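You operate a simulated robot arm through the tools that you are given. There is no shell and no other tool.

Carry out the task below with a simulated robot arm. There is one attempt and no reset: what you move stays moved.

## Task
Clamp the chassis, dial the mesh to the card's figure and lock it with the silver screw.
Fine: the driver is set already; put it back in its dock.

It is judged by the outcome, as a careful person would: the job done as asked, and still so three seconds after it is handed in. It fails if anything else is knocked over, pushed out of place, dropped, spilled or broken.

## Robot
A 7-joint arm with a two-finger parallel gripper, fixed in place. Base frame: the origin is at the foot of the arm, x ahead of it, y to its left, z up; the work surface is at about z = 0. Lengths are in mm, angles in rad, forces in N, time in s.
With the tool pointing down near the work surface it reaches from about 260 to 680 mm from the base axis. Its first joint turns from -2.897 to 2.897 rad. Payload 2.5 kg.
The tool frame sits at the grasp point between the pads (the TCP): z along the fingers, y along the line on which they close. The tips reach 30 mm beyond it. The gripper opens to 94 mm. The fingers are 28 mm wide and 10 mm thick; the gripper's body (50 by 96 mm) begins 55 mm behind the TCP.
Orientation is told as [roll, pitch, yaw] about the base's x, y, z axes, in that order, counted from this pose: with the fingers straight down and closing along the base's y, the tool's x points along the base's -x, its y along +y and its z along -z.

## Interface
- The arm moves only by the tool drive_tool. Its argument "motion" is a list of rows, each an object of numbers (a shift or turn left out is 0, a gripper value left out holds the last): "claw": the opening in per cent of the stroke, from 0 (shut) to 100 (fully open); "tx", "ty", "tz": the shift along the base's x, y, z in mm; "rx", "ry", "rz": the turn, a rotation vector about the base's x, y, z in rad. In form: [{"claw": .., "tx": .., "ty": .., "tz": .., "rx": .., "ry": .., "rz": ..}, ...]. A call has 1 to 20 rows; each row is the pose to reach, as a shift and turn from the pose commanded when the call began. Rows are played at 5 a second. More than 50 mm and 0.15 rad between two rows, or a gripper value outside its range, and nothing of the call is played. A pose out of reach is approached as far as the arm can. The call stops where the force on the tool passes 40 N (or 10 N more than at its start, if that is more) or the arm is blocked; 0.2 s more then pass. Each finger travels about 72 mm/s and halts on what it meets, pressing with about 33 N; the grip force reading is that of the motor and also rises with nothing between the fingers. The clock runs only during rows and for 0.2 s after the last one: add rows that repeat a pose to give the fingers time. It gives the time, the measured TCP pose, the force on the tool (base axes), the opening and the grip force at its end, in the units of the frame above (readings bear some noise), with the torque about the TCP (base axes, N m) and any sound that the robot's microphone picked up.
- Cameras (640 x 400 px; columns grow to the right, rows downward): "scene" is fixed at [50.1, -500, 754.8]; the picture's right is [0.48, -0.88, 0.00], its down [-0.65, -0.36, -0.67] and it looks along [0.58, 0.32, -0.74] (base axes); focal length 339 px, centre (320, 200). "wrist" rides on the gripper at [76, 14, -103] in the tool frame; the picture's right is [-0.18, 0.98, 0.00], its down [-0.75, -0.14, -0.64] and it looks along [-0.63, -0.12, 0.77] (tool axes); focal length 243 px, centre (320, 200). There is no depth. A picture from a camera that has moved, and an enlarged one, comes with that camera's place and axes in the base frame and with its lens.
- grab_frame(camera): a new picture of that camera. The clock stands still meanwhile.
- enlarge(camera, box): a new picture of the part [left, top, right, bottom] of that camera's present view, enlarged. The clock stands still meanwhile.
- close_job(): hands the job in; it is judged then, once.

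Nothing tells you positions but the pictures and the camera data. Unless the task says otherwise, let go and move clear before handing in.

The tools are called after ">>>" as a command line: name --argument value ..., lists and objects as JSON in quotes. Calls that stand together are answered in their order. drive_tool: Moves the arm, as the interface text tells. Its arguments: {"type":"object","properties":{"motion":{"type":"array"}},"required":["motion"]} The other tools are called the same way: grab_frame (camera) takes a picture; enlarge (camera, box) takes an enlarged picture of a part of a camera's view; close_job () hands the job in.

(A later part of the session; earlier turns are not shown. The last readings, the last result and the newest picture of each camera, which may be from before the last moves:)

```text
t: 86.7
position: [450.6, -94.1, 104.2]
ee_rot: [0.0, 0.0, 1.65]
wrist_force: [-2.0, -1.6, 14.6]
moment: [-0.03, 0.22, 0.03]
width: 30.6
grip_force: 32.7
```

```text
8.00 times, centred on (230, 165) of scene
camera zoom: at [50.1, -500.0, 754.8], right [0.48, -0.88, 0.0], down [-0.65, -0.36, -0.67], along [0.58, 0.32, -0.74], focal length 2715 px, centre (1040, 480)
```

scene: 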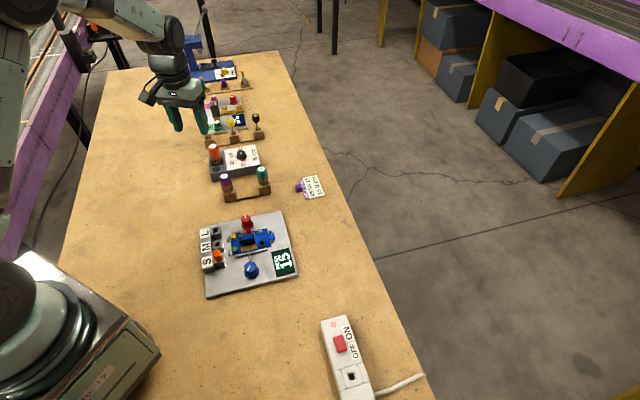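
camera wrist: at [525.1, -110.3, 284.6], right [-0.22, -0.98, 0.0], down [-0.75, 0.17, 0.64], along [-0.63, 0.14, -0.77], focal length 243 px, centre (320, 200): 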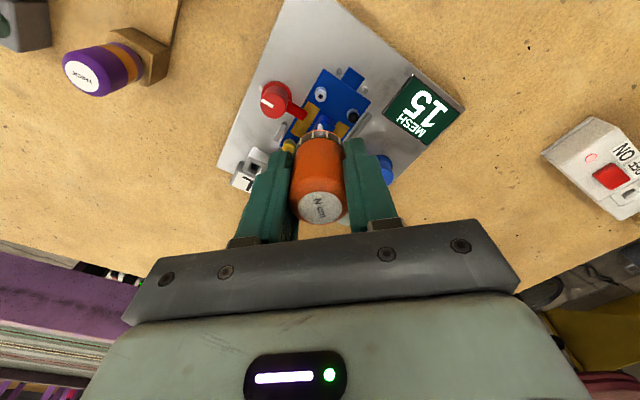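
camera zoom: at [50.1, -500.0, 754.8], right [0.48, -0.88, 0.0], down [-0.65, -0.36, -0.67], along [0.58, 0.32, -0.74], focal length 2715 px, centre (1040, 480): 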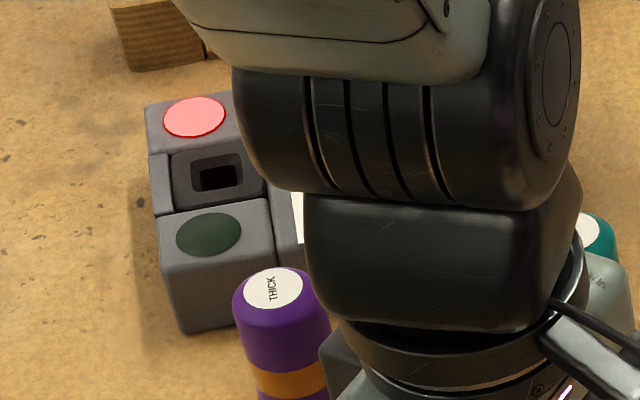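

>>> drive_tool --motion '[{"tz": 1.2}, {"tz": 1.2, "tx": -0.35, "ty": 0.05, "rz": -0.09}, {"tz": 0.8, "tx": -0.35, "ty": 0.05, "rz": -0.09}, {"tz": 0.5, "tx": -0.35, "ty": 0.05, "rz": -0.09}, {"tz": 0.3, "tx": -0.35, "ty": 0.05, "rz": -0.09}]'

>>> enlarge --camera "wrist" --box '[308, 108, 338, 130]'

>>> enlarge --camera "scene" --box '[258, 218, 276, 234]'

```text
t: 87.9
position: [448.6, -94.7, 102.4]
ee_rot: [0.001, -0.002, 1.558]
wrist_force: [-1.8, -0.2, 3.1]
moment: [-0.03, 0.09, 0.0]
width: 30.5
grip_force: 33.2
```

```text
16.00 times, centred on (323, 119) of wrist
camera zoom: at [433.9, -170.4, 206.0], right [-0.98, 0.2, 0.0], down [0.15, 0.75, 0.64], along [0.12, 0.63, -0.77], focal length 3882 px, centre (272, 1496)
```

zoom: 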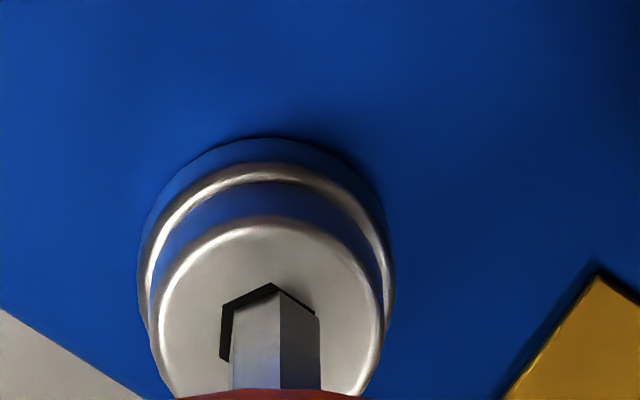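

```text
16.00 times, centred on (267, 226) of scene
camera zoom: at [50.1, -500.0, 754.8], right [0.48, -0.88, 0.0], down [-0.65, -0.36, -0.67], along [0.58, 0.32, -0.74], focal length 5431 px, centre (1168, -216)
```

zoom: 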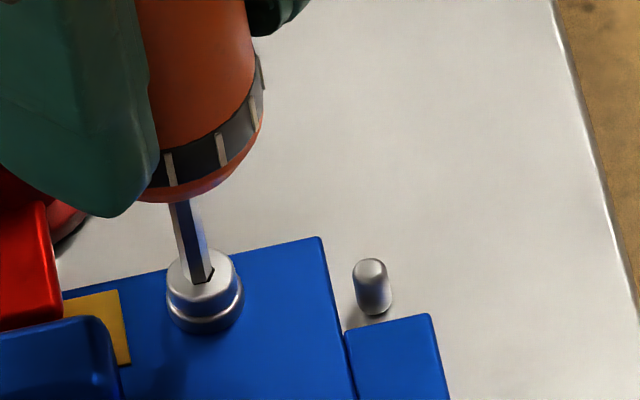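

>>> drive_tool --motion '[{"tz": 1.2}, {"tz": 1.2, "tx": 0.38, "ty": -0.15}, {"tz": 1.2, "tx": 0.38, "ty": -0.15}]'

>>> enlarge --camera "wrist" --box '[308, 108, 338, 130]'

```text
t: 88.7
position: [449.1, -94.1, 105.1]
ee_rot: [0.002, -0.001, 1.559]
wrist_force: [1.4, -0.7, -0.7]
moment: [0.03, 0.0, 0.01]
width: 30.7
grip_force: 33.1
```

```text
16.00 times, centred on (323, 119) of wrist
camera zoom: at [434.3, -170.5, 207.2], right [-0.98, 0.2, 0.0], down [0.15, 0.75, 0.64], along [0.12, 0.63, -0.77], focal length 3882 px, centre (272, 1496)
```

zoom: 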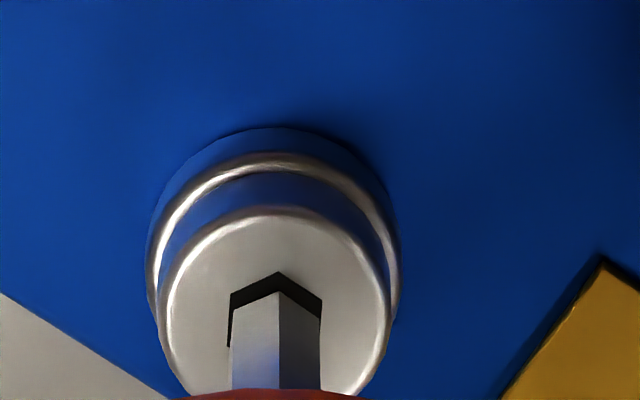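

>>> drive_tool --motion '[{"tx": -0.05, "ty": -0.45}, {"tx": -0.05, "ty": -0.45, "tz": -0.6}, {"tx": -0.05, "ty": -0.45, "tz": -1.0}, {"tx": -0.05, "ty": -0.45, "tz": -1.4}, {"tx": -0.05, "ty": -0.45, "tz": -1.4}]'

>>> enlarge --camera "wrist" --box '[308, 108, 338, 130]'

>>> enlarge --camera "scene" --box '[258, 218, 276, 234]'

```text
t: 89.9
position: [449.1, -95.6, 102.6]
ee_rot: [0.001, -0.002, 1.559]
wrist_force: [-0.6, 1.2, 1.9]
moment: [0.03, 0.05, 0.01]
width: 30.4
grip_force: 33.0
```

```text
16.00 times, centred on (323, 119) of wrist
camera zoom: at [434.2, -171.2, 206.0], right [-0.98, 0.2, 0.0], down [0.15, 0.75, 0.64], along [0.12, 0.63, -0.77], focal length 3882 px, centre (272, 1496)
```

zoom: 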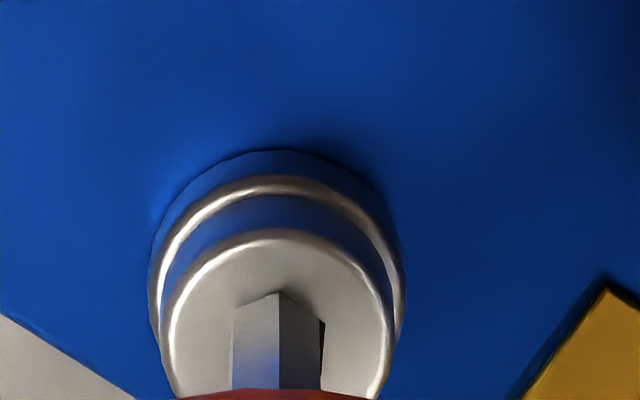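

```text
16.00 times, centred on (267, 226) of scene
camera zoom: at [50.1, -500.0, 754.8], right [0.48, -0.88, 0.0], down [-0.65, -0.36, -0.67], along [0.58, 0.32, -0.74], focal length 5431 px, centre (1168, -216)
```

zoom: 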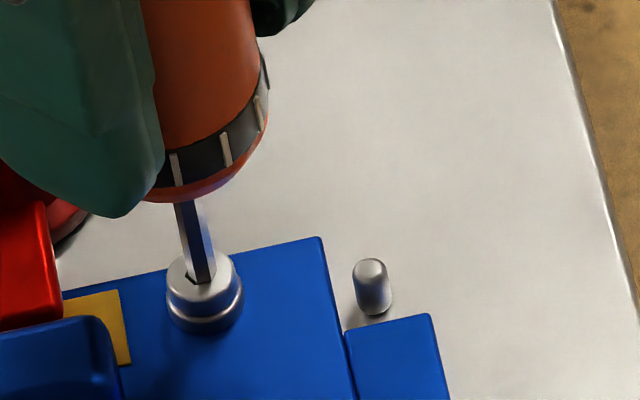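

>>> drive_tool --motion '[{"tz": -0.3}, {"tz": -0.3, "rz": 0.05}, {"tz": -0.3, "rz": -0.05}, {"tz": -0.5, "rz": -0.1}, {"tz": -0.5, "rz": -0.15}, {"tz": -0.5, "rz": -0.2}]'

>>> enlarge --camera "wrist" --box '[308, 108, 338, 130]'

>>> enlarge --camera "scene" --box '[200, 140, 260, 190]'

```text
t: 91.3
position: [449.8, -96.1, 103.0]
ee_rot: [-0.001, -0.004, 1.356]
wrist_force: [0.6, -0.7, 15.9]
moment: [-0.06, 0.03, -0.03]
width: 30.4
grip_force: 32.4
```

```text
16.00 times, centred on (323, 119) of wrist
camera zoom: at [419.8, -167.0, 205.7], right [-0.92, 0.39, 0.0], down [0.3, 0.71, 0.64], along [0.25, 0.59, -0.77], focal length 3882 px, centre (272, 1496)
```

zoom: 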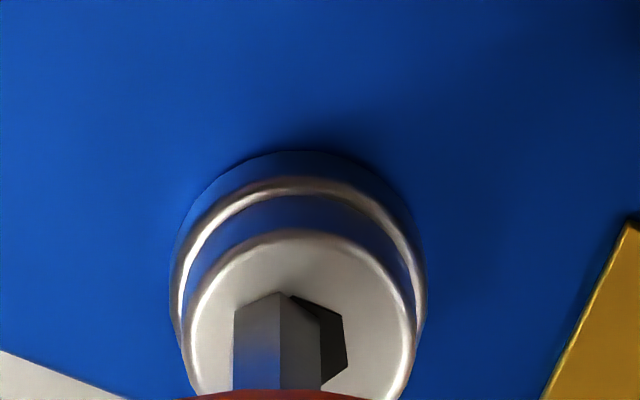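

```text
8.00 times, centred on (230, 165) of scene
camera zoom: at [50.1, -500.0, 754.8], right [0.48, -0.88, 0.0], down [-0.65, -0.36, -0.67], along [0.58, 0.32, -0.74], focal length 2715 px, centre (1040, 480)
```

zoom: 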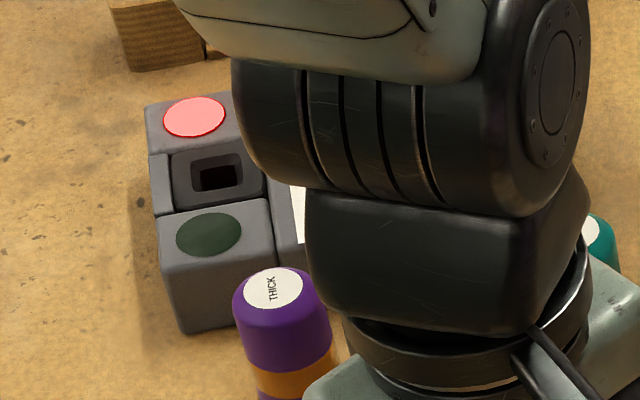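

The bit is not captured by the head; the hexagon seems to be surface detail only, and the head is already down on its washer. I need to see the torque station itself, so I'll lift away, carry the driver back over its dock and look at the dial and lamps there.

>>> drive_tool --motion '[{"tz": 20}, {"tz": 60}, {"tz": 100}, {"tx": 14, "ty": 25, "tz": 129, "rz": -0.06}, {"tx": 28, "ty": 50, "tz": 129, "rz": -0.12}, {"tx": 42, "ty": 76, "tz": 129, "rz": -0.18}, {"tx": 56, "ty": 102, "tz": 129, "rz": -0.24}, {"tx": 70, "ty": 128, "tz": 129, "rz": -0.3}, {"tx": 84, "ty": 154, "tz": 129, "rz": -0.36}, {"tx": 98, "ty": 180, "tz": 129, "rz": -0.42}, {"tx": 98, "ty": 180, "tz": 129, "rz": -0.5}, {"tx": 98, "ty": 180, "tz": 129, "rz": -0.6}, {"tx": 98, "ty": 180, "tz": 129, "rz": -0.644}]'

>>> grab_frame --camera "wrist"

>>> enlarge --camera "scene" --box '[190, 120, 290, 210]'

>>> enlarge --camera "scene" --box '[225, 205, 305, 285]'

```text
t: 94.1
position: [548.5, 85.5, 230.9]
ee_rot: [0.002, -0.002, 0.714]
wrist_force: [0.3, 0.2, -1.3]
moment: [0.02, 0.03, -0.01]
width: 30.3
grip_force: 32.4
```

```text
taken
camera wrist: at [481.0, 45.8, 334.4], right [-0.5, 0.86, 0.0], down [0.66, 0.39, 0.64], along [0.55, 0.33, -0.77], focal length 243 px, centre (320, 200)
```

wrist: 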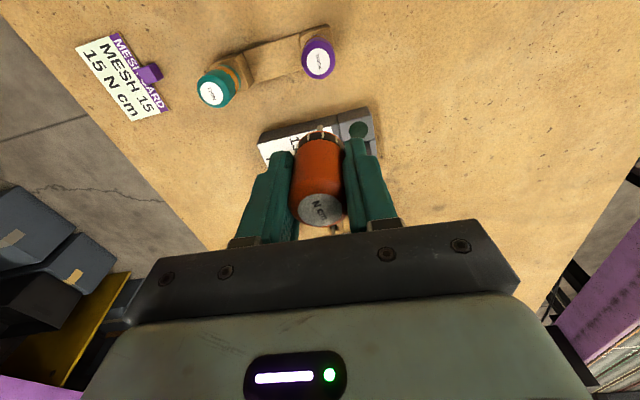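

```text
4.44 times, centred on (240, 165) of scene
camera zoom: at [50.1, -500.0, 754.8], right [0.48, -0.88, 0.0], down [-0.65, -0.36, -0.67], along [0.58, 0.32, -0.74], focal length 1509 px, centre (676, 356)
```

zoom: 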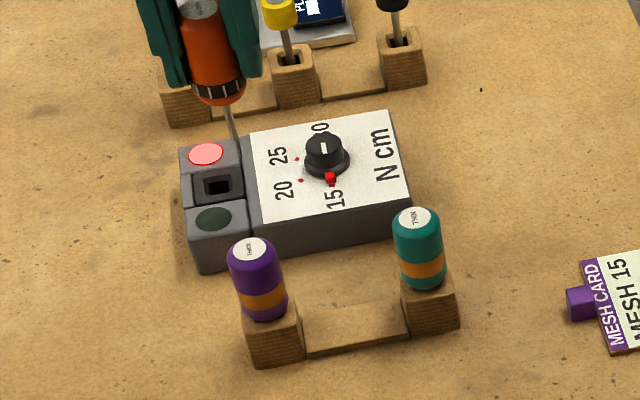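

```text
5.00 times, centred on (265, 245) of scene
camera zoom: at [50.1, -500.0, 754.8], right [0.48, -0.88, 0.0], down [-0.65, -0.36, -0.67], along [0.58, 0.32, -0.74], focal length 1697 px, centre (595, -25)
```

zoom: 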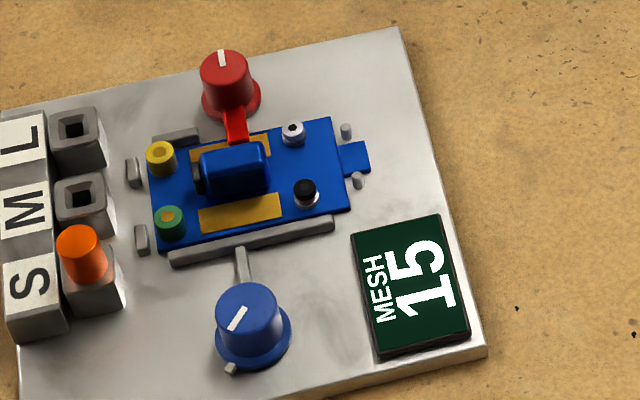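

The dial still points to 15, MESH still reads 15 and the head is down, but the red lamp is on. I'll dock the driver exactly where it came from and see how the lamps respond.

>>> drive_tool --motion '[{"tx": 17, "ty": 31}, {"tx": 34, "ty": 61}, {"tx": 51.6, "ty": 92.2}, {"tx": 51.6, "ty": 92.2, "tz": -30}, {"tx": 51.6, "ty": 92.2, "tz": -60}, {"tx": 51.6, "ty": 92.2, "tz": -60}]'

>>> enlarge --camera "scene" --box '[195, 110, 265, 180]'

>>> enlarge --camera "wrist" --box '[260, 60, 400, 170]'

```text
t: 95.5
position: [599.1, 178.1, 171.1]
ee_rot: [0.003, -0.002, 0.716]
wrist_force: [-0.2, -0.4, -1.6]
moment: [0.0, -0.01, 0.0]
width: 30.6
grip_force: 33.3
```

```text
5.71 times, centred on (230, 145) of scene
camera zoom: at [50.1, -500.0, 754.8], right [0.48, -0.88, 0.0], down [-0.65, -0.36, -0.67], along [0.58, 0.32, -0.74], focal length 1940 px, centre (834, 514)
```

zoom: 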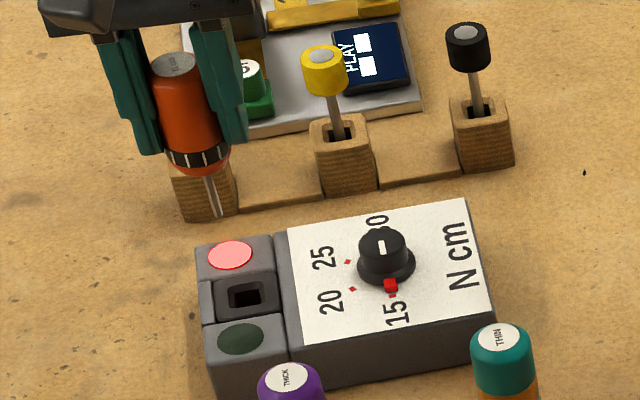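

```text
3.64 times, centred on (330, 115) of wrist
camera zoom: at [531.5, 138.6, 273.9], right [-0.51, 0.86, 0.0], down [0.66, 0.39, 0.64], along [0.55, 0.33, -0.77], focal length 882 px, centre (284, 509)
```

zoom: 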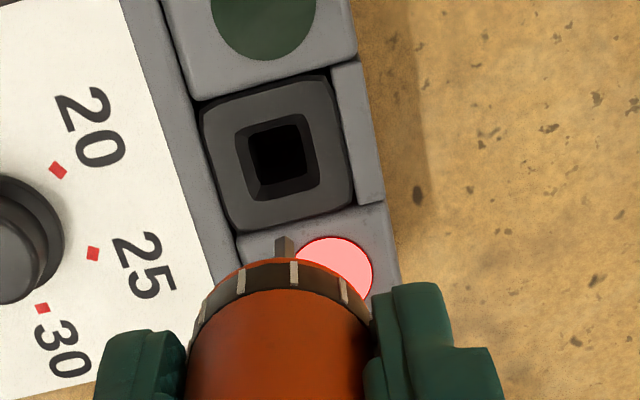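

>>> drive_tool --motion '[{"tx": 1.1, "ty": -0.6, "tz": -10}, {"tx": 1.1, "ty": -0.6, "tz": -35}, {"tx": 1.1, "ty": -0.6, "tz": -55}, {"tx": 1.1, "ty": -0.6, "tz": -65}, {"tx": 1.1, "ty": -0.6, "tz": -65}]'

>>> enlarge --camera "wrist" --box '[260, 60, 400, 170]'

>>> enlarge --camera "scene" --box '[195, 110, 265, 180]'

```text
t: 96.7
position: [600.8, 175.7, 106.6]
ee_rot: [0.003, -0.001, 0.716]
wrist_force: [-0.5, 0.4, -1.8]
moment: [-0.05, -0.01, -0.02]
width: 30.4
grip_force: 33.1
```

```text
3.64 times, centred on (330, 115) of wrist
camera zoom: at [532.9, 136.7, 209.0], right [-0.51, 0.86, 0.0], down [0.66, 0.39, 0.64], along [0.55, 0.33, -0.77], focal length 882 px, centre (284, 509)
```

zoom: 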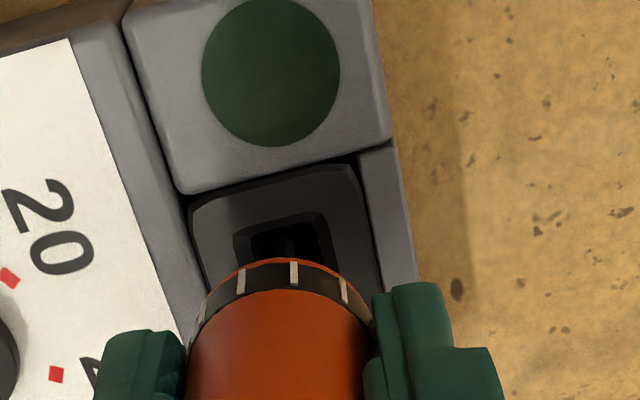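

```text
5.71 times, centred on (230, 145) of scene
camera zoom: at [50.1, -500.0, 754.8], right [0.48, -0.88, 0.0], down [-0.65, -0.36, -0.67], along [0.58, 0.32, -0.74], focal length 1940 px, centre (834, 514)
```

zoom: 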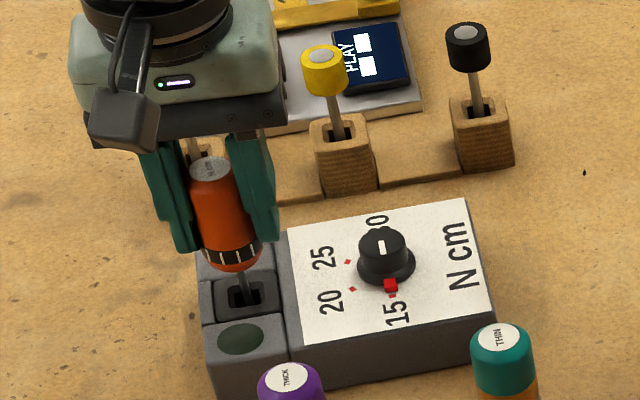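

>>> drive_tool --motion '[{"tx": -0.3, "ty": 1.2}, {"tx": -0.3, "ty": 1.2, "tz": -8}, {"tx": -0.3, "ty": 1.2, "tz": -16}, {"tx": -0.3, "ty": 1.2, "tz": -22}, {"tx": -0.3, "ty": 1.2, "tz": -24}, {"tx": -0.3, "ty": 1.2, "tz": -25}]'

>>> enlarge --camera "scene" --box '[195, 110, 265, 180]'

>>> enlarge --camera "wrist" --box '[240, 60, 400, 240]'

```text
t: 98.1
position: [600.4, 176.8, 80.8]
ee_rot: [0.001, 0.0, 0.715]
wrist_force: [-0.2, -0.4, -1.1]
moment: [-0.01, -0.04, -0.02]
width: 30.6
grip_force: 33.3
```

```text
5.71 times, centred on (230, 145) of scene
camera zoom: at [50.1, -500.0, 754.8], right [0.48, -0.88, 0.0], down [-0.65, -0.36, -0.67], along [0.58, 0.32, -0.74], focal length 1940 px, centre (834, 514)
```

zoom: 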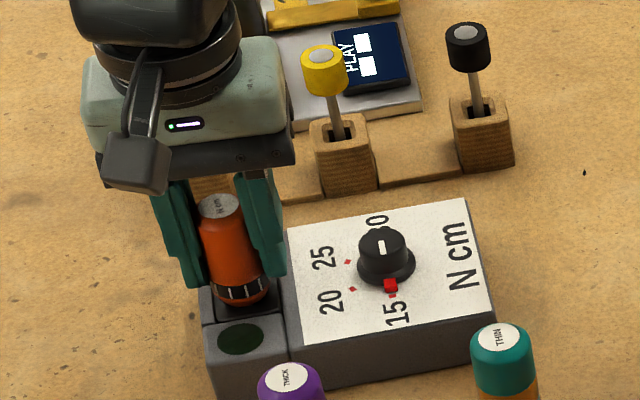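

```text
2.22 times, centred on (320, 150) of wrist
camera zoom: at [532.8, 138.5, 183.6], right [-0.51, 0.86, 0.0], down [0.66, 0.39, 0.64], along [0.55, 0.33, -0.77], focal length 539 px, centre (320, 311)
```

zoom: 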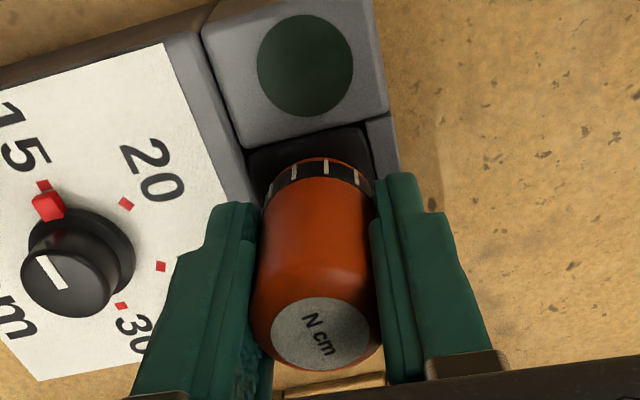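

>>> drive_tool --motion '[{"tz": -0.5}, {"tz": -1.0}, {"tz": -1.3}, {"tz": -1.3}]'

>>> drive_tool --motion '[{"claw": 40}, {"claw": 65}, {"claw": 65}, {"claw": 65}]'

>>> enlarge --camera "scene" --box '[195, 110, 265, 180]'

>>> enlarge --camera "wrist" --box '[240, 60, 400, 240]'

```text
t: 99.1
position: [601.2, 177.6, 80.6]
ee_rot: [0.002, -0.003, 0.715]
wrist_force: [-3.7, -0.4, 8.4]
moment: [-0.19, 0.16, -0.04]
width: 30.6
grip_force: 32.9
```

```text
t: 100.1
position: [599.6, 176.9, 79.8]
ee_rot: [0.002, -0.002, 0.716]
wrist_force: [-0.7, -0.2, 0.8]
moment: [-0.01, 0.0, -0.01]
width: 61.3
grip_force: 0.1
```

```text
5.71 times, centred on (230, 145) of scene
camera zoom: at [50.1, -500.0, 754.8], right [0.48, -0.88, 0.0], down [-0.65, -0.36, -0.67], along [0.58, 0.32, -0.74], focal length 1940 px, centre (834, 514)
```

zoom: 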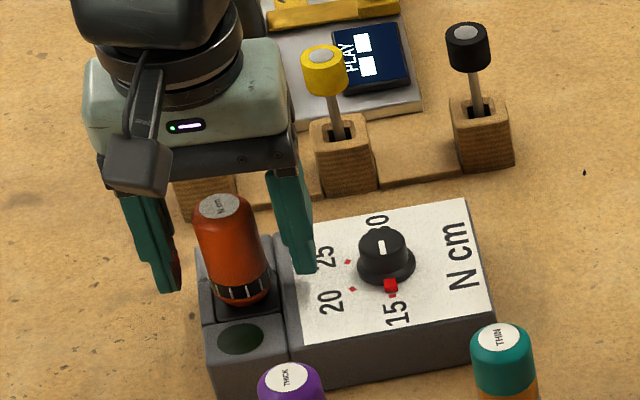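

```text
2.22 times, centred on (320, 150) of wrist
camera zoom: at [533.2, 138.3, 182.4], right [-0.51, 0.86, 0.0], down [0.66, 0.39, 0.64], along [0.55, 0.33, -0.77], focal length 539 px, centre (320, 311)
```

zoom: 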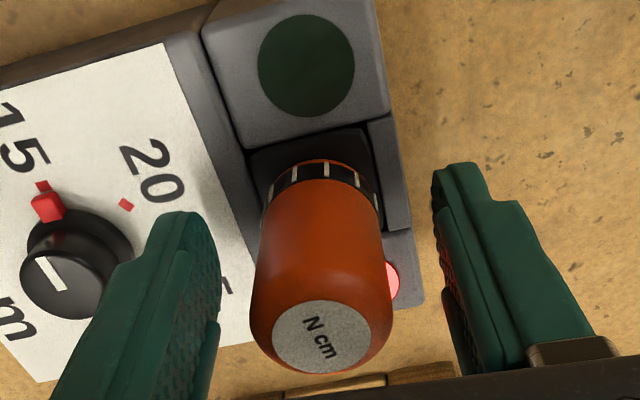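

The driver is back in its dock at its original height, but the red lamp stays lit. I'll raise clear and look again at the lamps, the plate and the screw with nothing in the way.

>>> drive_tool --motion '[{"tz": 40}, {"tz": 80}, {"tz": 120}, {"tz": 160}, {"tz": 180, "tx": -40, "ty": 20}, {"tz": 190, "tx": -80, "ty": 40}, {"tz": 190, "tx": -120, "ty": 60}]'

>>> grab_frame --camera "scene"

>>> enlarge --camera "scene" --box '[195, 120, 275, 190]'

>>> enlarge --camera "scene" --box '[225, 205, 285, 260]'

```text
t: 101.7
position: [478.9, 237.0, 269.8]
ee_rot: [0.0, -0.002, 0.712]
wrist_force: [0.2, 0.6, 0.7]
moment: [0.02, 0.0, 0.0]
width: 61.0
grip_force: 0.0
```

```text
taken
```

scene: 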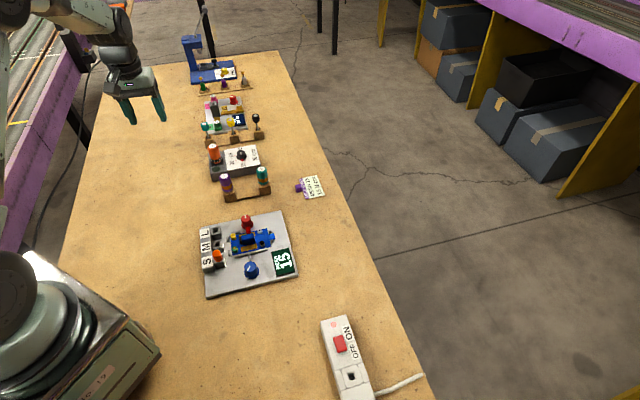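

```text
5.71 times, centred on (235, 155) of scene
camera zoom: at [50.1, -500.0, 754.8], right [0.48, -0.88, 0.0], down [-0.65, -0.36, -0.67], along [0.58, 0.32, -0.74], focal length 1940 px, centre (806, 457)
```

zoom: 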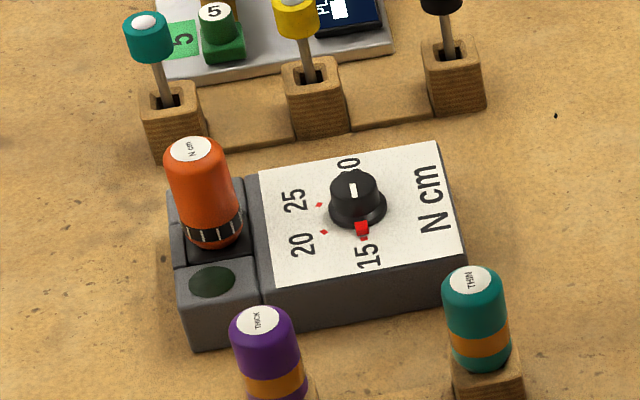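

```text
7.27 times, centred on (255, 232) of scene
camera zoom: at [50.1, -500.0, 754.8], right [0.48, -0.88, 0.0], down [-0.65, -0.36, -0.67], along [0.58, 0.32, -0.74], focal length 2469 px, centre (793, -36)
```

zoom: 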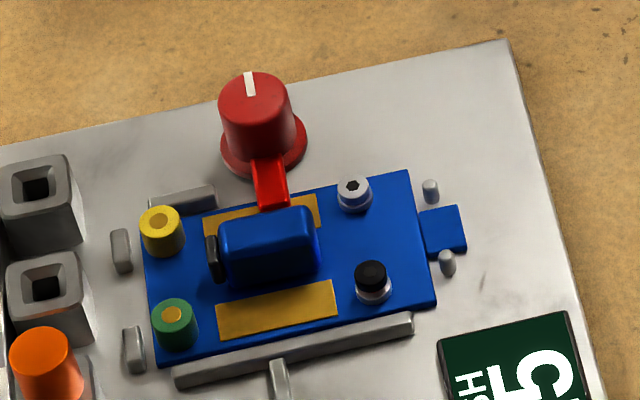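

Everything is in place, but I need to know whether that socket is a real recess. With the gripper empty I'll look at the silver screw obliquely from close by.

>>> drive_tool --motion '[{"tx": -9.3, "ty": -36.8}, {"tx": -18.6, "ty": -73.6}, {"tx": -27.9, "ty": -110.4}, {"tx": -37.2, "ty": -147.2}, {"tx": -46.5, "ty": -184}, {"tx": -55.8, "ty": -220.8}, {"tx": -65.1, "ty": -257.6}, {"tx": -74.4, "ty": -294.4}, {"tx": -83.7, "ty": -331}, {"tx": -92.6, "ty": -367.7}, {"tx": -92.6, "ty": -367.7, "tz": -45, "claw": 100}, {"tx": -92.6, "ty": -367.7, "tz": -90}, {"tx": -92.6, "ty": -367.7, "tz": -135}, {"tx": -92.6, "ty": -367.7, "tz": -142}, {"tx": -92.6, "ty": -367.7, "tz": -142}]'

>>> grab_frame --camera "wrist"

>>> enlarge --camera "wrist" --box '[300, 170, 340, 200]'

```text
t: 104.9
position: [385.8, -129.5, 127.6]
ee_rot: [0.002, -0.003, 0.718]
wrist_force: [0.2, 0.5, -1.1]
moment: [-0.02, -0.01, 0.04]
width: 94.3
grip_force: 0.0
```

```text
taken
camera wrist: at [319.8, -169.1, 230.2], right [-0.51, 0.86, 0.0], down [0.66, 0.39, 0.64], along [0.55, 0.33, -0.77], focal length 243 px, centre (320, 200)
```

wrist: 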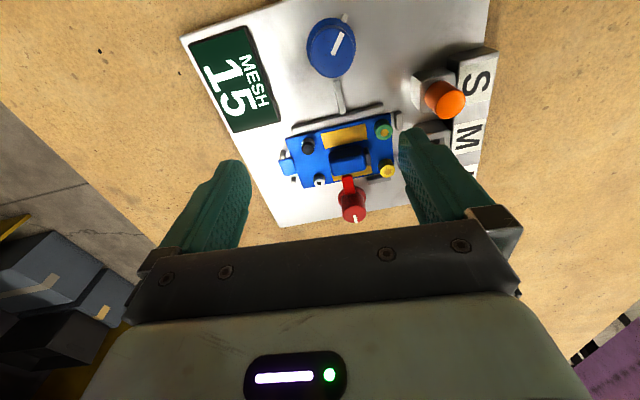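

```text
13.33 times, centred on (320, 185) of wrist
camera zoom: at [319.8, -169.1, 230.2], right [-0.51, 0.86, 0.0], down [0.66, 0.39, 0.64], along [0.55, 0.33, -0.77], focal length 3235 px, centre (320, 400)
```

zoom: 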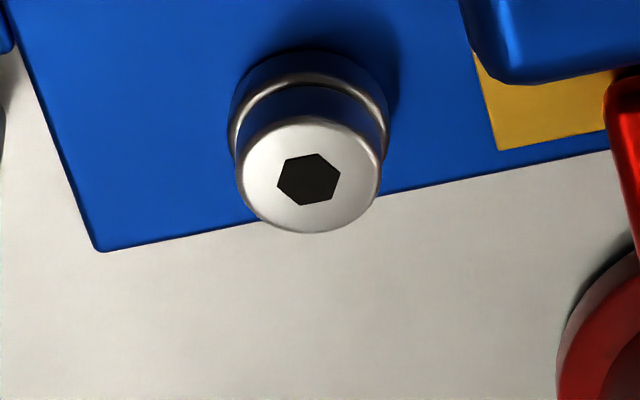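

The hexagon is flush on the head, so coupling doesn't depend on dropping into it. The red lamp most likely means the pull ended before reaching torque. I'll fetch the driver again, gripping it dead-centre so it turns true, and watch the lamp at each step.

>>> drive_tool --motion '[{"tz": 45}, {"tz": 90}, {"tz": 120}, {"tx": 23.8, "ty": 34, "tz": 120}, {"tx": 47.6, "ty": 68, "tz": 120}, {"tx": 71.4, "ty": 102, "tz": 120}, {"tx": 95.2, "ty": 136, "tz": 120}, {"tx": 119, "ty": 170, "tz": 120}, {"tx": 142.8, "ty": 204, "tz": 120}, {"tx": 166.6, "ty": 238, "tz": 120}, {"tx": 190.4, "ty": 272, "tz": 120}, {"tx": 214, "ty": 306.5, "tz": 120, "claw": 65}, {"tx": 214, "ty": 306.5, "tz": 100}, {"tx": 214, "ty": 306.5, "tz": 74}, {"tx": 214, "ty": 306.5, "tz": 74}]'

>>> enlarge --camera "wrist" --box '[240, 60, 400, 180]'

```text
t: 108.1
position: [601.8, 176.0, 202.6]
ee_rot: [0.001, -0.001, 0.715]
wrist_force: [0.7, -0.1, 0.1]
moment: [-0.02, 0.0, 0.0]
width: 61.1
grip_force: 0.0
```

```text
3.33 times, centred on (320, 120) of wrist
camera zoom: at [534.5, 137.4, 304.8], right [-0.51, 0.86, 0.0], down [0.66, 0.39, 0.64], along [0.55, 0.33, -0.77], focal length 809 px, centre (320, 467)
```

zoom: 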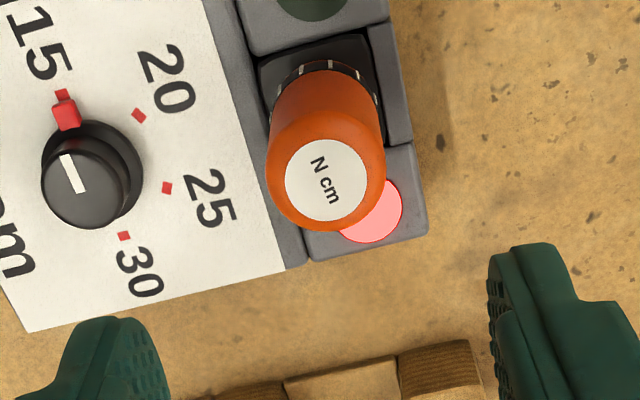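

>>> drive_tool --motion '[{"tx": -1.0, "ty": 0.9}, {"tx": -1.0, "ty": 0.9, "tz": -40}, {"tx": -1.0, "ty": 0.9, "tz": -80}, {"tx": -1.0, "ty": 0.9, "tz": -105}, {"tx": -1.0, "ty": 0.9, "tz": -121}, {"tx": -1.0, "ty": 0.9, "tz": -121}]'

>>> enlarge --camera "wrist" --box '[240, 110, 400, 240]'

```text
t: 109.5
position: [601.0, 178.0, 81.2]
ee_rot: [0.003, -0.002, 0.715]
wrist_force: [0.2, -0.4, -0.1]
moment: [-0.01, -0.02, -0.03]
width: 60.8
grip_force: 0.1
```

```text
3.08 times, centred on (320, 175) of wrist
camera zoom: at [534.2, 137.3, 183.4], right [-0.51, 0.86, 0.0], down [0.66, 0.39, 0.64], along [0.55, 0.33, -0.77], focal length 746 px, centre (320, 277)
```

zoom: 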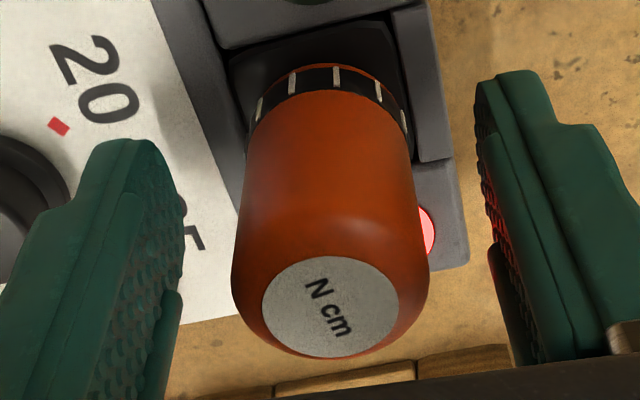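

>>> drive_tool --motion '[{"tx": -0.7, "ty": 1.55}, {"tx": -0.7, "ty": 1.55}]'

>>> enlarge --camera "wrist" --box '[240, 110, 400, 240]'

```text
t: 110.1
position: [600.2, 177.5, 81.5]
ee_rot: [0.002, -0.001, 0.713]
wrist_force: [0.2, -0.4, -0.2]
moment: [0.0, 0.0, 0.01]
width: 61.3
grip_force: 0.0
```

```text
3.08 times, centred on (320, 175) of wrist
camera zoom: at [533.2, 139.1, 183.8], right [-0.51, 0.86, 0.0], down [0.66, 0.39, 0.64], along [0.55, 0.33, -0.77], focal length 746 px, centre (320, 277)
```

zoom: 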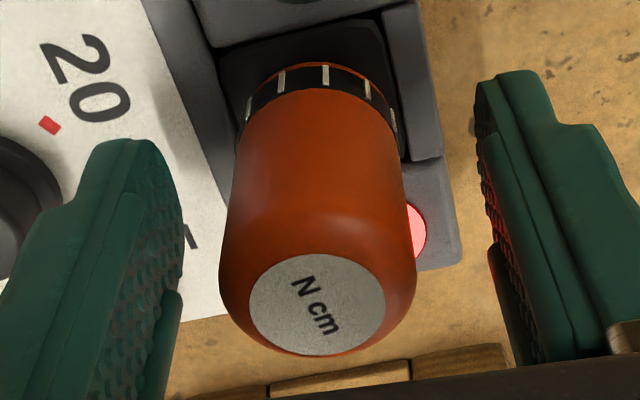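

>>> drive_tool --motion '[{"claw": 45}, {"claw": 15}, {"claw": 15}, {"claw": 15}, {"claw": 15}]'

>>> drive_tool --motion '[{"tz": 10}, {"tz": 20}, {"tz": 30}, {"tz": 45}, {"tz": 70}, {"tz": 100}]'

>>> enlarge --camera "scene" --box '[195, 110, 265, 180]'

>>> enlarge --camera "wrist" --box '[260, 60, 400, 170]'

```text
t: 111.3
position: [600.2, 177.6, 82.6]
ee_rot: [0.002, -0.003, 0.718]
wrist_force: [0.4, 1.2, 0.4]
moment: [-0.04, 0.0, 0.0]
width: 30.5
grip_force: 33.3
```

```text
t: 112.7
position: [599.7, 178.7, 180.6]
ee_rot: [0.001, 0.0, 0.716]
wrist_force: [-1.0, -0.8, -1.8]
moment: [0.0, -0.02, 0.01]
width: 30.5
grip_force: 32.6
```

```text
5.71 times, centred on (230, 145) of scene
camera zoom: at [50.1, -500.0, 754.8], right [0.48, -0.88, 0.0], down [-0.65, -0.36, -0.67], along [0.58, 0.32, -0.74], focal length 1940 px, centre (834, 514)
```

zoom: 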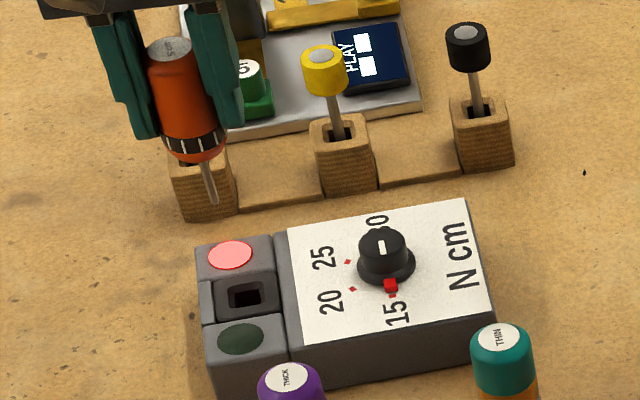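

```text
3.64 times, centred on (330, 115) of wrist
camera zoom: at [532.2, 139.0, 283.3], right [-0.51, 0.86, 0.0], down [0.66, 0.39, 0.64], along [0.55, 0.33, -0.77], focal length 882 px, centre (284, 509)
```

zoom: 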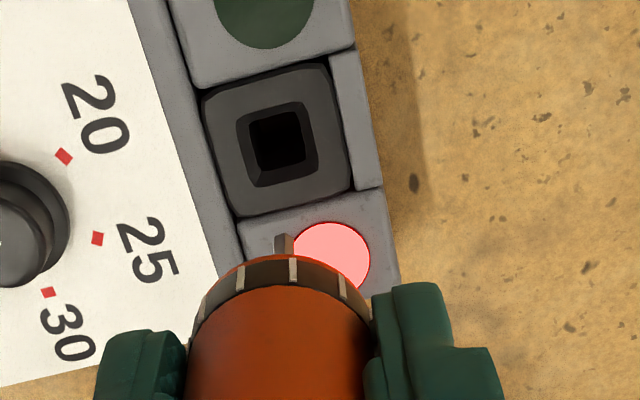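

>>> drive_tool --motion '[{"tx": -8.3, "ty": -15.1, "tz": 20, "rz": 0.138}, {"tx": -16.6, "ty": -30.3, "tz": 40, "rz": 0.276}, {"tx": -24.9, "ty": -45.4, "tz": 50, "rz": 0.414}, {"tx": -33.2, "ty": -60.5, "tz": 50, "rz": 0.552}, {"tx": -41.5, "ty": -75.7, "tz": 50, "rz": 0.69}, {"tx": -49.8, "ty": -90.8, "tz": 50, "rz": 0.828}, {"tx": -58.2, "ty": -106, "tz": 50, "rz": 0.966}, {"tx": -66.5, "ty": -121, "tz": 50, "rz": 1.104}, {"tx": -74.8, "ty": -136.2, "tz": 50, "rz": 1.242}, {"tx": -83.1, "ty": -151.3, "tz": 50, "rz": 1.38}, {"tx": -91.4, "ty": -166.5, "tz": 50, "rz": 1.518}, {"tx": -99.7, "ty": -181.6, "tz": 50, "rz": 1.656}, {"tx": -108, "ty": -196.7, "tz": 50, "rz": 1.794}, {"tx": -116.3, "ty": -211.9, "tz": 50, "rz": 1.932}, {"tx": -124.6, "ty": -227, "tz": 50, "rz": 2.07}, {"tx": -132.9, "ty": -242.1, "tz": 50, "rz": 2.208}, {"tx": -141.2, "ty": -257.3, "tz": 40, "rz": 2.346}, {"tx": -149.5, "ty": -272.4, "tz": 20, "rz": 2.484}, {"tx": -149.5, "ty": -272.4, "tz": -20, "rz": 2.484}, {"tx": -149.5, "ty": -272.4, "tz": -50, "rz": 2.484}]'

>>> enlarge --camera "wrist" --box '[295, 90, 345, 135]'

>>> enlarge --camera "scene" --box '[195, 140, 325, 240]'

```text
t: 116.9
position: [451.1, -93.1, 129.8]
ee_rot: [0.001, -0.003, -3.083]
wrist_force: [-0.2, -0.3, -1.6]
moment: [0.0, 0.01, 0.0]
width: 30.6
grip_force: 33.4
```

```text
8.89 times, centred on (320, 112) of wrist
camera zoom: at [526.9, -102.8, 232.9], right [-0.13, -0.99, 0.0], down [-0.76, 0.1, 0.64], along [-0.64, 0.08, -0.77], focal length 2157 px, centre (320, 978)
```

zoom: 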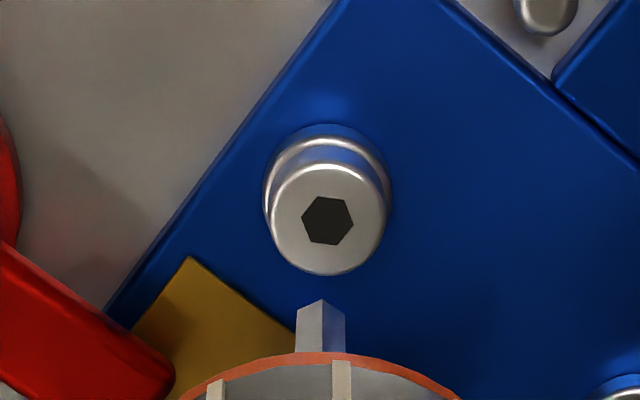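

```text
4.00 times, centred on (260, 190) of scene
camera zoom: at [50.1, -500.0, 754.8], right [0.48, -0.88, 0.0], down [-0.65, -0.36, -0.67], along [0.58, 0.32, -0.74], focal length 1358 px, centre (560, 240)
```

zoom: 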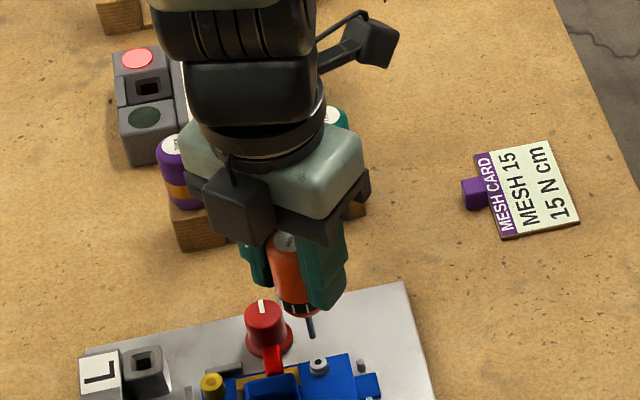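

>>> drive_tool --motion '[{"tx": -0.8, "ty": -0.55}, {"tx": -0.8, "ty": -0.55, "tz": -12}, {"tx": -0.8, "ty": -0.55, "tz": -20}, {"tx": -0.8, "ty": -0.55, "tz": -24}, {"tx": -0.8, "ty": -0.55, "tz": -24}]'

>>> enlarge --camera "wrist" --box '[308, 108, 338, 130]'

>>> enlarge --camera "scene" --box '[258, 218, 276, 234]'

```text
t: 118.1
position: [449.5, -95.5, 107.4]
ee_rot: [0.001, -0.002, -3.085]
wrist_force: [-0.4, -0.2, -1.8]
moment: [0.03, 0.0, 0.0]
width: 30.5
grip_force: 32.7
```

```text
16.00 times, centred on (323, 119) of wrist
camera zoom: at [525.8, -103.9, 209.5], right [-0.13, -0.99, 0.0], down [-0.76, 0.1, 0.64], along [-0.64, 0.08, -0.77], focal length 3882 px, centre (272, 1496)
```

zoom: 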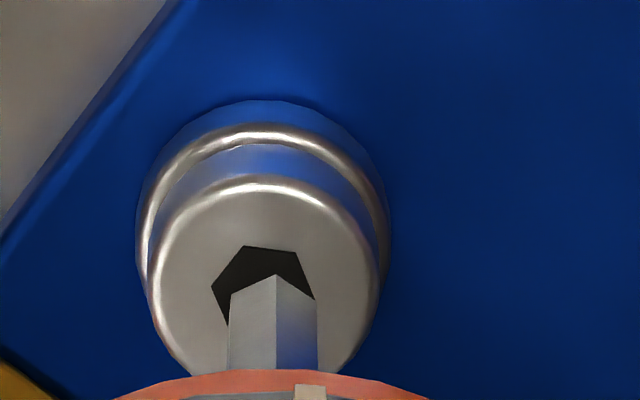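

```text
16.00 times, centred on (267, 226) of scene
camera zoom: at [50.1, -500.0, 754.8], right [0.48, -0.88, 0.0], down [-0.65, -0.36, -0.67], along [0.58, 0.32, -0.74], focal length 5431 px, centre (1168, -216)
```

zoom: 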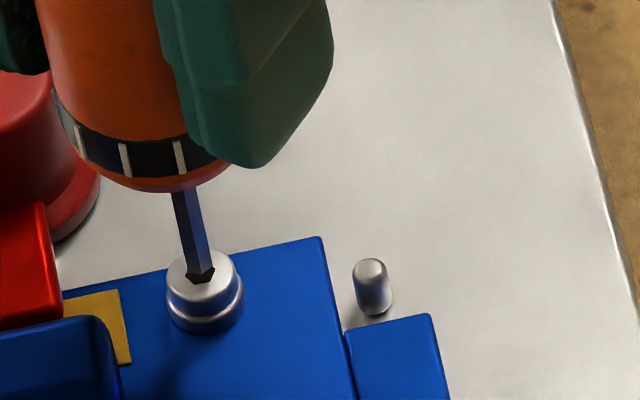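

>>> drive_tool --motion '[{"tx": 0.05, "ty": 0.38}, {"tx": 0.05, "ty": 0.38, "tz": -1.2}, {"tx": 0.05, "ty": 0.38, "tz": -2.0}, {"tx": 0.05, "ty": 0.38, "tz": -2.6}, {"tx": 0.05, "ty": 0.38, "tz": -2.6}]'

>>> drive_tool --motion '[{"rz": -0.06}, {"rz": -0.12}, {"rz": -0.18}, {"rz": -0.24}]'

>>> enlarge --camera "wrist" --box '[308, 108, 338, 130]'

>>> enlarge --camera "scene" --box '[195, 140, 325, 240]'

```text
t: 119.3
position: [449.6, -93.3, 103.8]
ee_rot: [0.002, -0.001, -3.086]
wrist_force: [0.6, -0.5, -1.2]
moment: [-0.01, 0.02, -0.01]
width: 30.6
grip_force: 32.6
```

```text
t: 120.3
position: [449.8, -93.8, 103.7]
ee_rot: [0.001, -0.002, 2.958]
wrist_force: [0.5, 0.8, -1.8]
moment: [0.01, -0.02, -0.01]
width: 30.7
grip_force: 32.7
```

```text
16.00 times, centred on (323, 119) of wrist
camera zoom: at [521.7, -121.2, 207.1], right [-0.36, -0.93, 0.0], down [-0.71, 0.28, 0.64], along [-0.6, 0.23, -0.77], focal length 3882 px, centre (272, 1496)
```

zoom: 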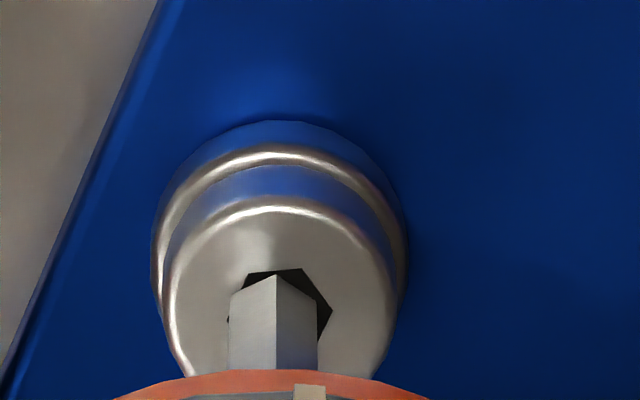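

```text
4.00 times, centred on (260, 190) of scene
camera zoom: at [50.1, -500.0, 754.8], right [0.48, -0.88, 0.0], down [-0.65, -0.36, -0.67], along [0.58, 0.32, -0.74], focal length 1358 px, centre (560, 240)
```

zoom: 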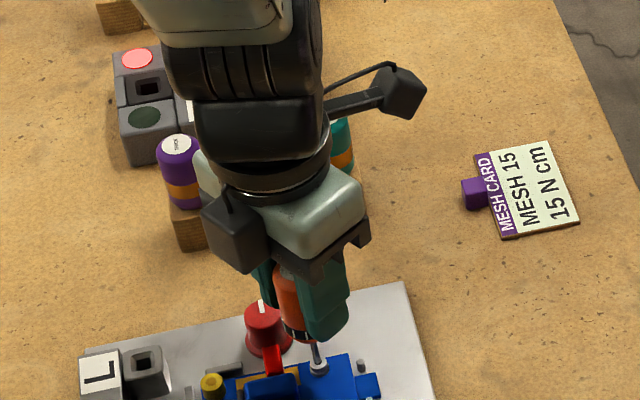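

>>> drive_tool --motion '[{"tz": -0.4, "tx": -0.1, "ty": -0.2}, {"tz": -0.8, "tx": -0.1, "ty": -0.2}, {"tz": -1.2, "tx": -0.1, "ty": -0.2}, {"tz": -1.2, "tx": -0.1, "ty": -0.2}]'

>>> drive_tool --motion '[{"rz": -0.06}, {"rz": -0.12}, {"rz": -0.18}, {"rz": -0.24}]'

>>> enlarge --camera "wrist" --box '[308, 108, 338, 130]'

>>> enlarge --camera "scene" --box '[195, 140, 325, 240]'

```text
t: 121.3
position: [449.0, -93.8, 104.6]
ee_rot: [0.003, 0.0, 2.959]
wrist_force: [-1.2, -0.1, 16.1]
moment: [0.03, 0.19, -0.02]
width: 30.5
grip_force: 32.4
```

```text
t: 122.3
position: [450.7, -92.8, 104.2]
ee_rot: [0.002, 0.0, 2.718]
wrist_force: [0.8, -1.4, 19.0]
moment: [-0.14, -0.02, 0.01]
width: 30.3
grip_force: 33.3
```

```text
16.00 times, centred on (323, 119) of wrist
camera zoom: at [513.5, -137.7, 206.5], right [-0.57, -0.82, 0.0], down [-0.63, 0.44, 0.64], along [-0.53, 0.37, -0.77], focal length 3882 px, centre (272, 1496)
```

zoom: 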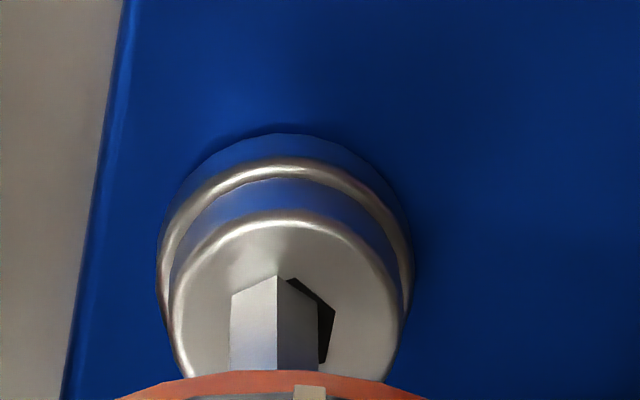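

```text
4.00 times, centred on (260, 190) of scene
camera zoom: at [50.1, -500.0, 754.8], right [0.48, -0.88, 0.0], down [-0.65, -0.36, -0.67], along [0.58, 0.32, -0.74], focal length 1358 px, centre (560, 240)
```

zoom: 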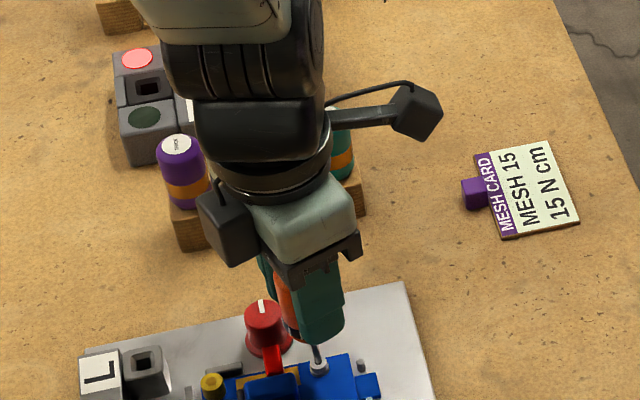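

>>> drive_tool --motion '[{"tz": 1.5}, {"tz": 1.5, "tx": -0.33, "ty": -0.48}, {"tz": 1.0, "tx": -0.33, "ty": -0.48}, {"tz": 0.6, "tx": -0.33, "ty": -0.48}, {"tz": 0.3, "tx": -0.33, "ty": -0.48}, {"tz": 0.3, "tx": -0.33, "ty": -0.48}]'

>>> enlarge --camera "wrist" --box '[308, 108, 338, 130]'

```text
t: 123.7
position: [449.5, -93.2, 104.2]
ee_rot: [0.002, -0.003, 2.719]
wrist_force: [-5.3, 2.8, 13.0]
moment: [0.2, 0.35, 0.01]
width: 30.2
grip_force: 32.8
```

```text
16.00 times, centred on (323, 119) of wrist
camera zoom: at [512.7, -138.2, 206.5], right [-0.57, -0.82, 0.0], down [-0.63, 0.44, 0.64], along [-0.53, 0.37, -0.77], focal length 3882 px, centre (272, 1496)
```

zoom: 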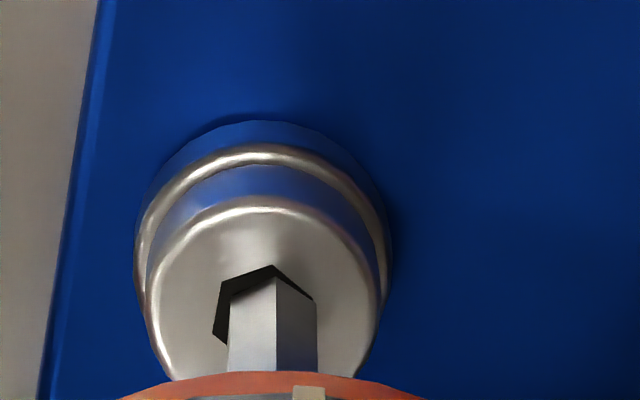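

No coupling shows from geometry alone. Two lamps beside a settable driver suggest dark means below, green means at the set torque, and red means past it, so I may simply have over-turned the screw. I'll test by loosening: lift, wind the wrist the other way, then turn counter-clockwise in small steps watching lamp and head.

>>> drive_tool --motion '[{"tz": 6}, {"tz": 6, "rz": -0.14}, {"tz": 6, "rz": -0.28}, {"tz": 6, "rz": -0.42}, {"tz": 6, "rz": -0.56}, {"tz": 6, "rz": -0.7}, {"tz": 6, "rz": -0.84}, {"tz": 6, "rz": -0.98}, {"tz": 6, "rz": -1.12}, {"tz": 6, "rz": -1.26}, {"tz": 6, "rz": -1.4}, {"tz": 6, "rz": -1.54}, {"tz": 6, "rz": -1.68}, {"tz": 6, "rz": -1.82}, {"tz": 6, "rz": -1.96}, {"tz": 6, "rz": -2.1}, {"tz": 6, "rz": -2.22}, {"tz": 6, "rz": -2.22}]'

>>> enlarge --camera "wrist" --box '[303, 103, 343, 135]'

>>> enlarge --camera "scene" --box '[195, 140, 325, 240]'

```text
t: 127.5
position: [449.7, -94.4, 110.5]
ee_rot: [0.003, -0.002, 0.498]
wrist_force: [0.4, 0.1, -1.3]
moment: [0.02, -0.03, -0.02]
width: 30.6
grip_force: 32.9
```

```text
12.50 times, centred on (323, 119) of wrist
camera zoom: at [375.1, -118.0, 212.2], right [-0.31, 0.95, 0.0], down [0.73, 0.23, 0.64], along [0.61, 0.2, -0.77], focal length 3033 px, centre (282, 1212)
```

zoom: 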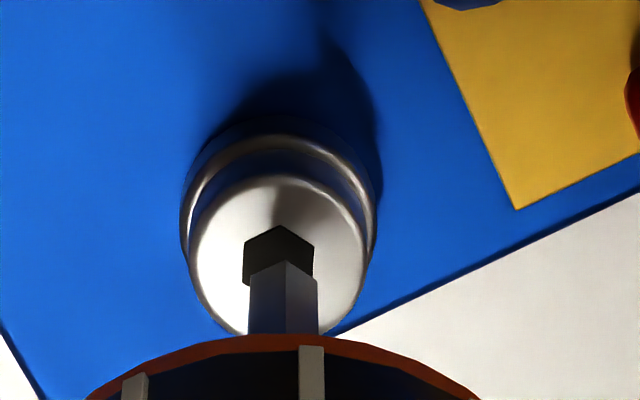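

```text
4.00 times, centred on (260, 190) of scene
camera zoom: at [50.1, -500.0, 754.8], right [0.48, -0.88, 0.0], down [-0.65, -0.36, -0.67], along [0.58, 0.32, -0.74], focal length 1358 px, centre (560, 240)
```

zoom: 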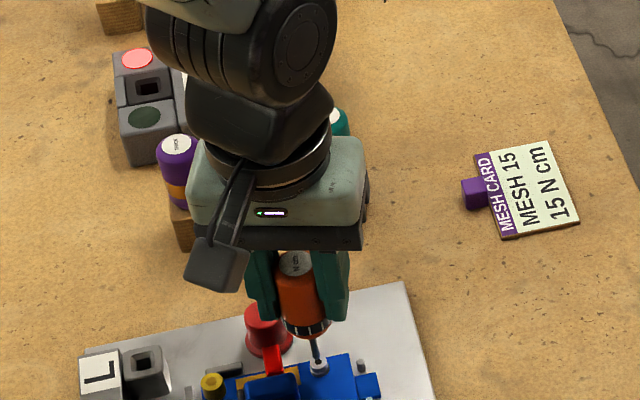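

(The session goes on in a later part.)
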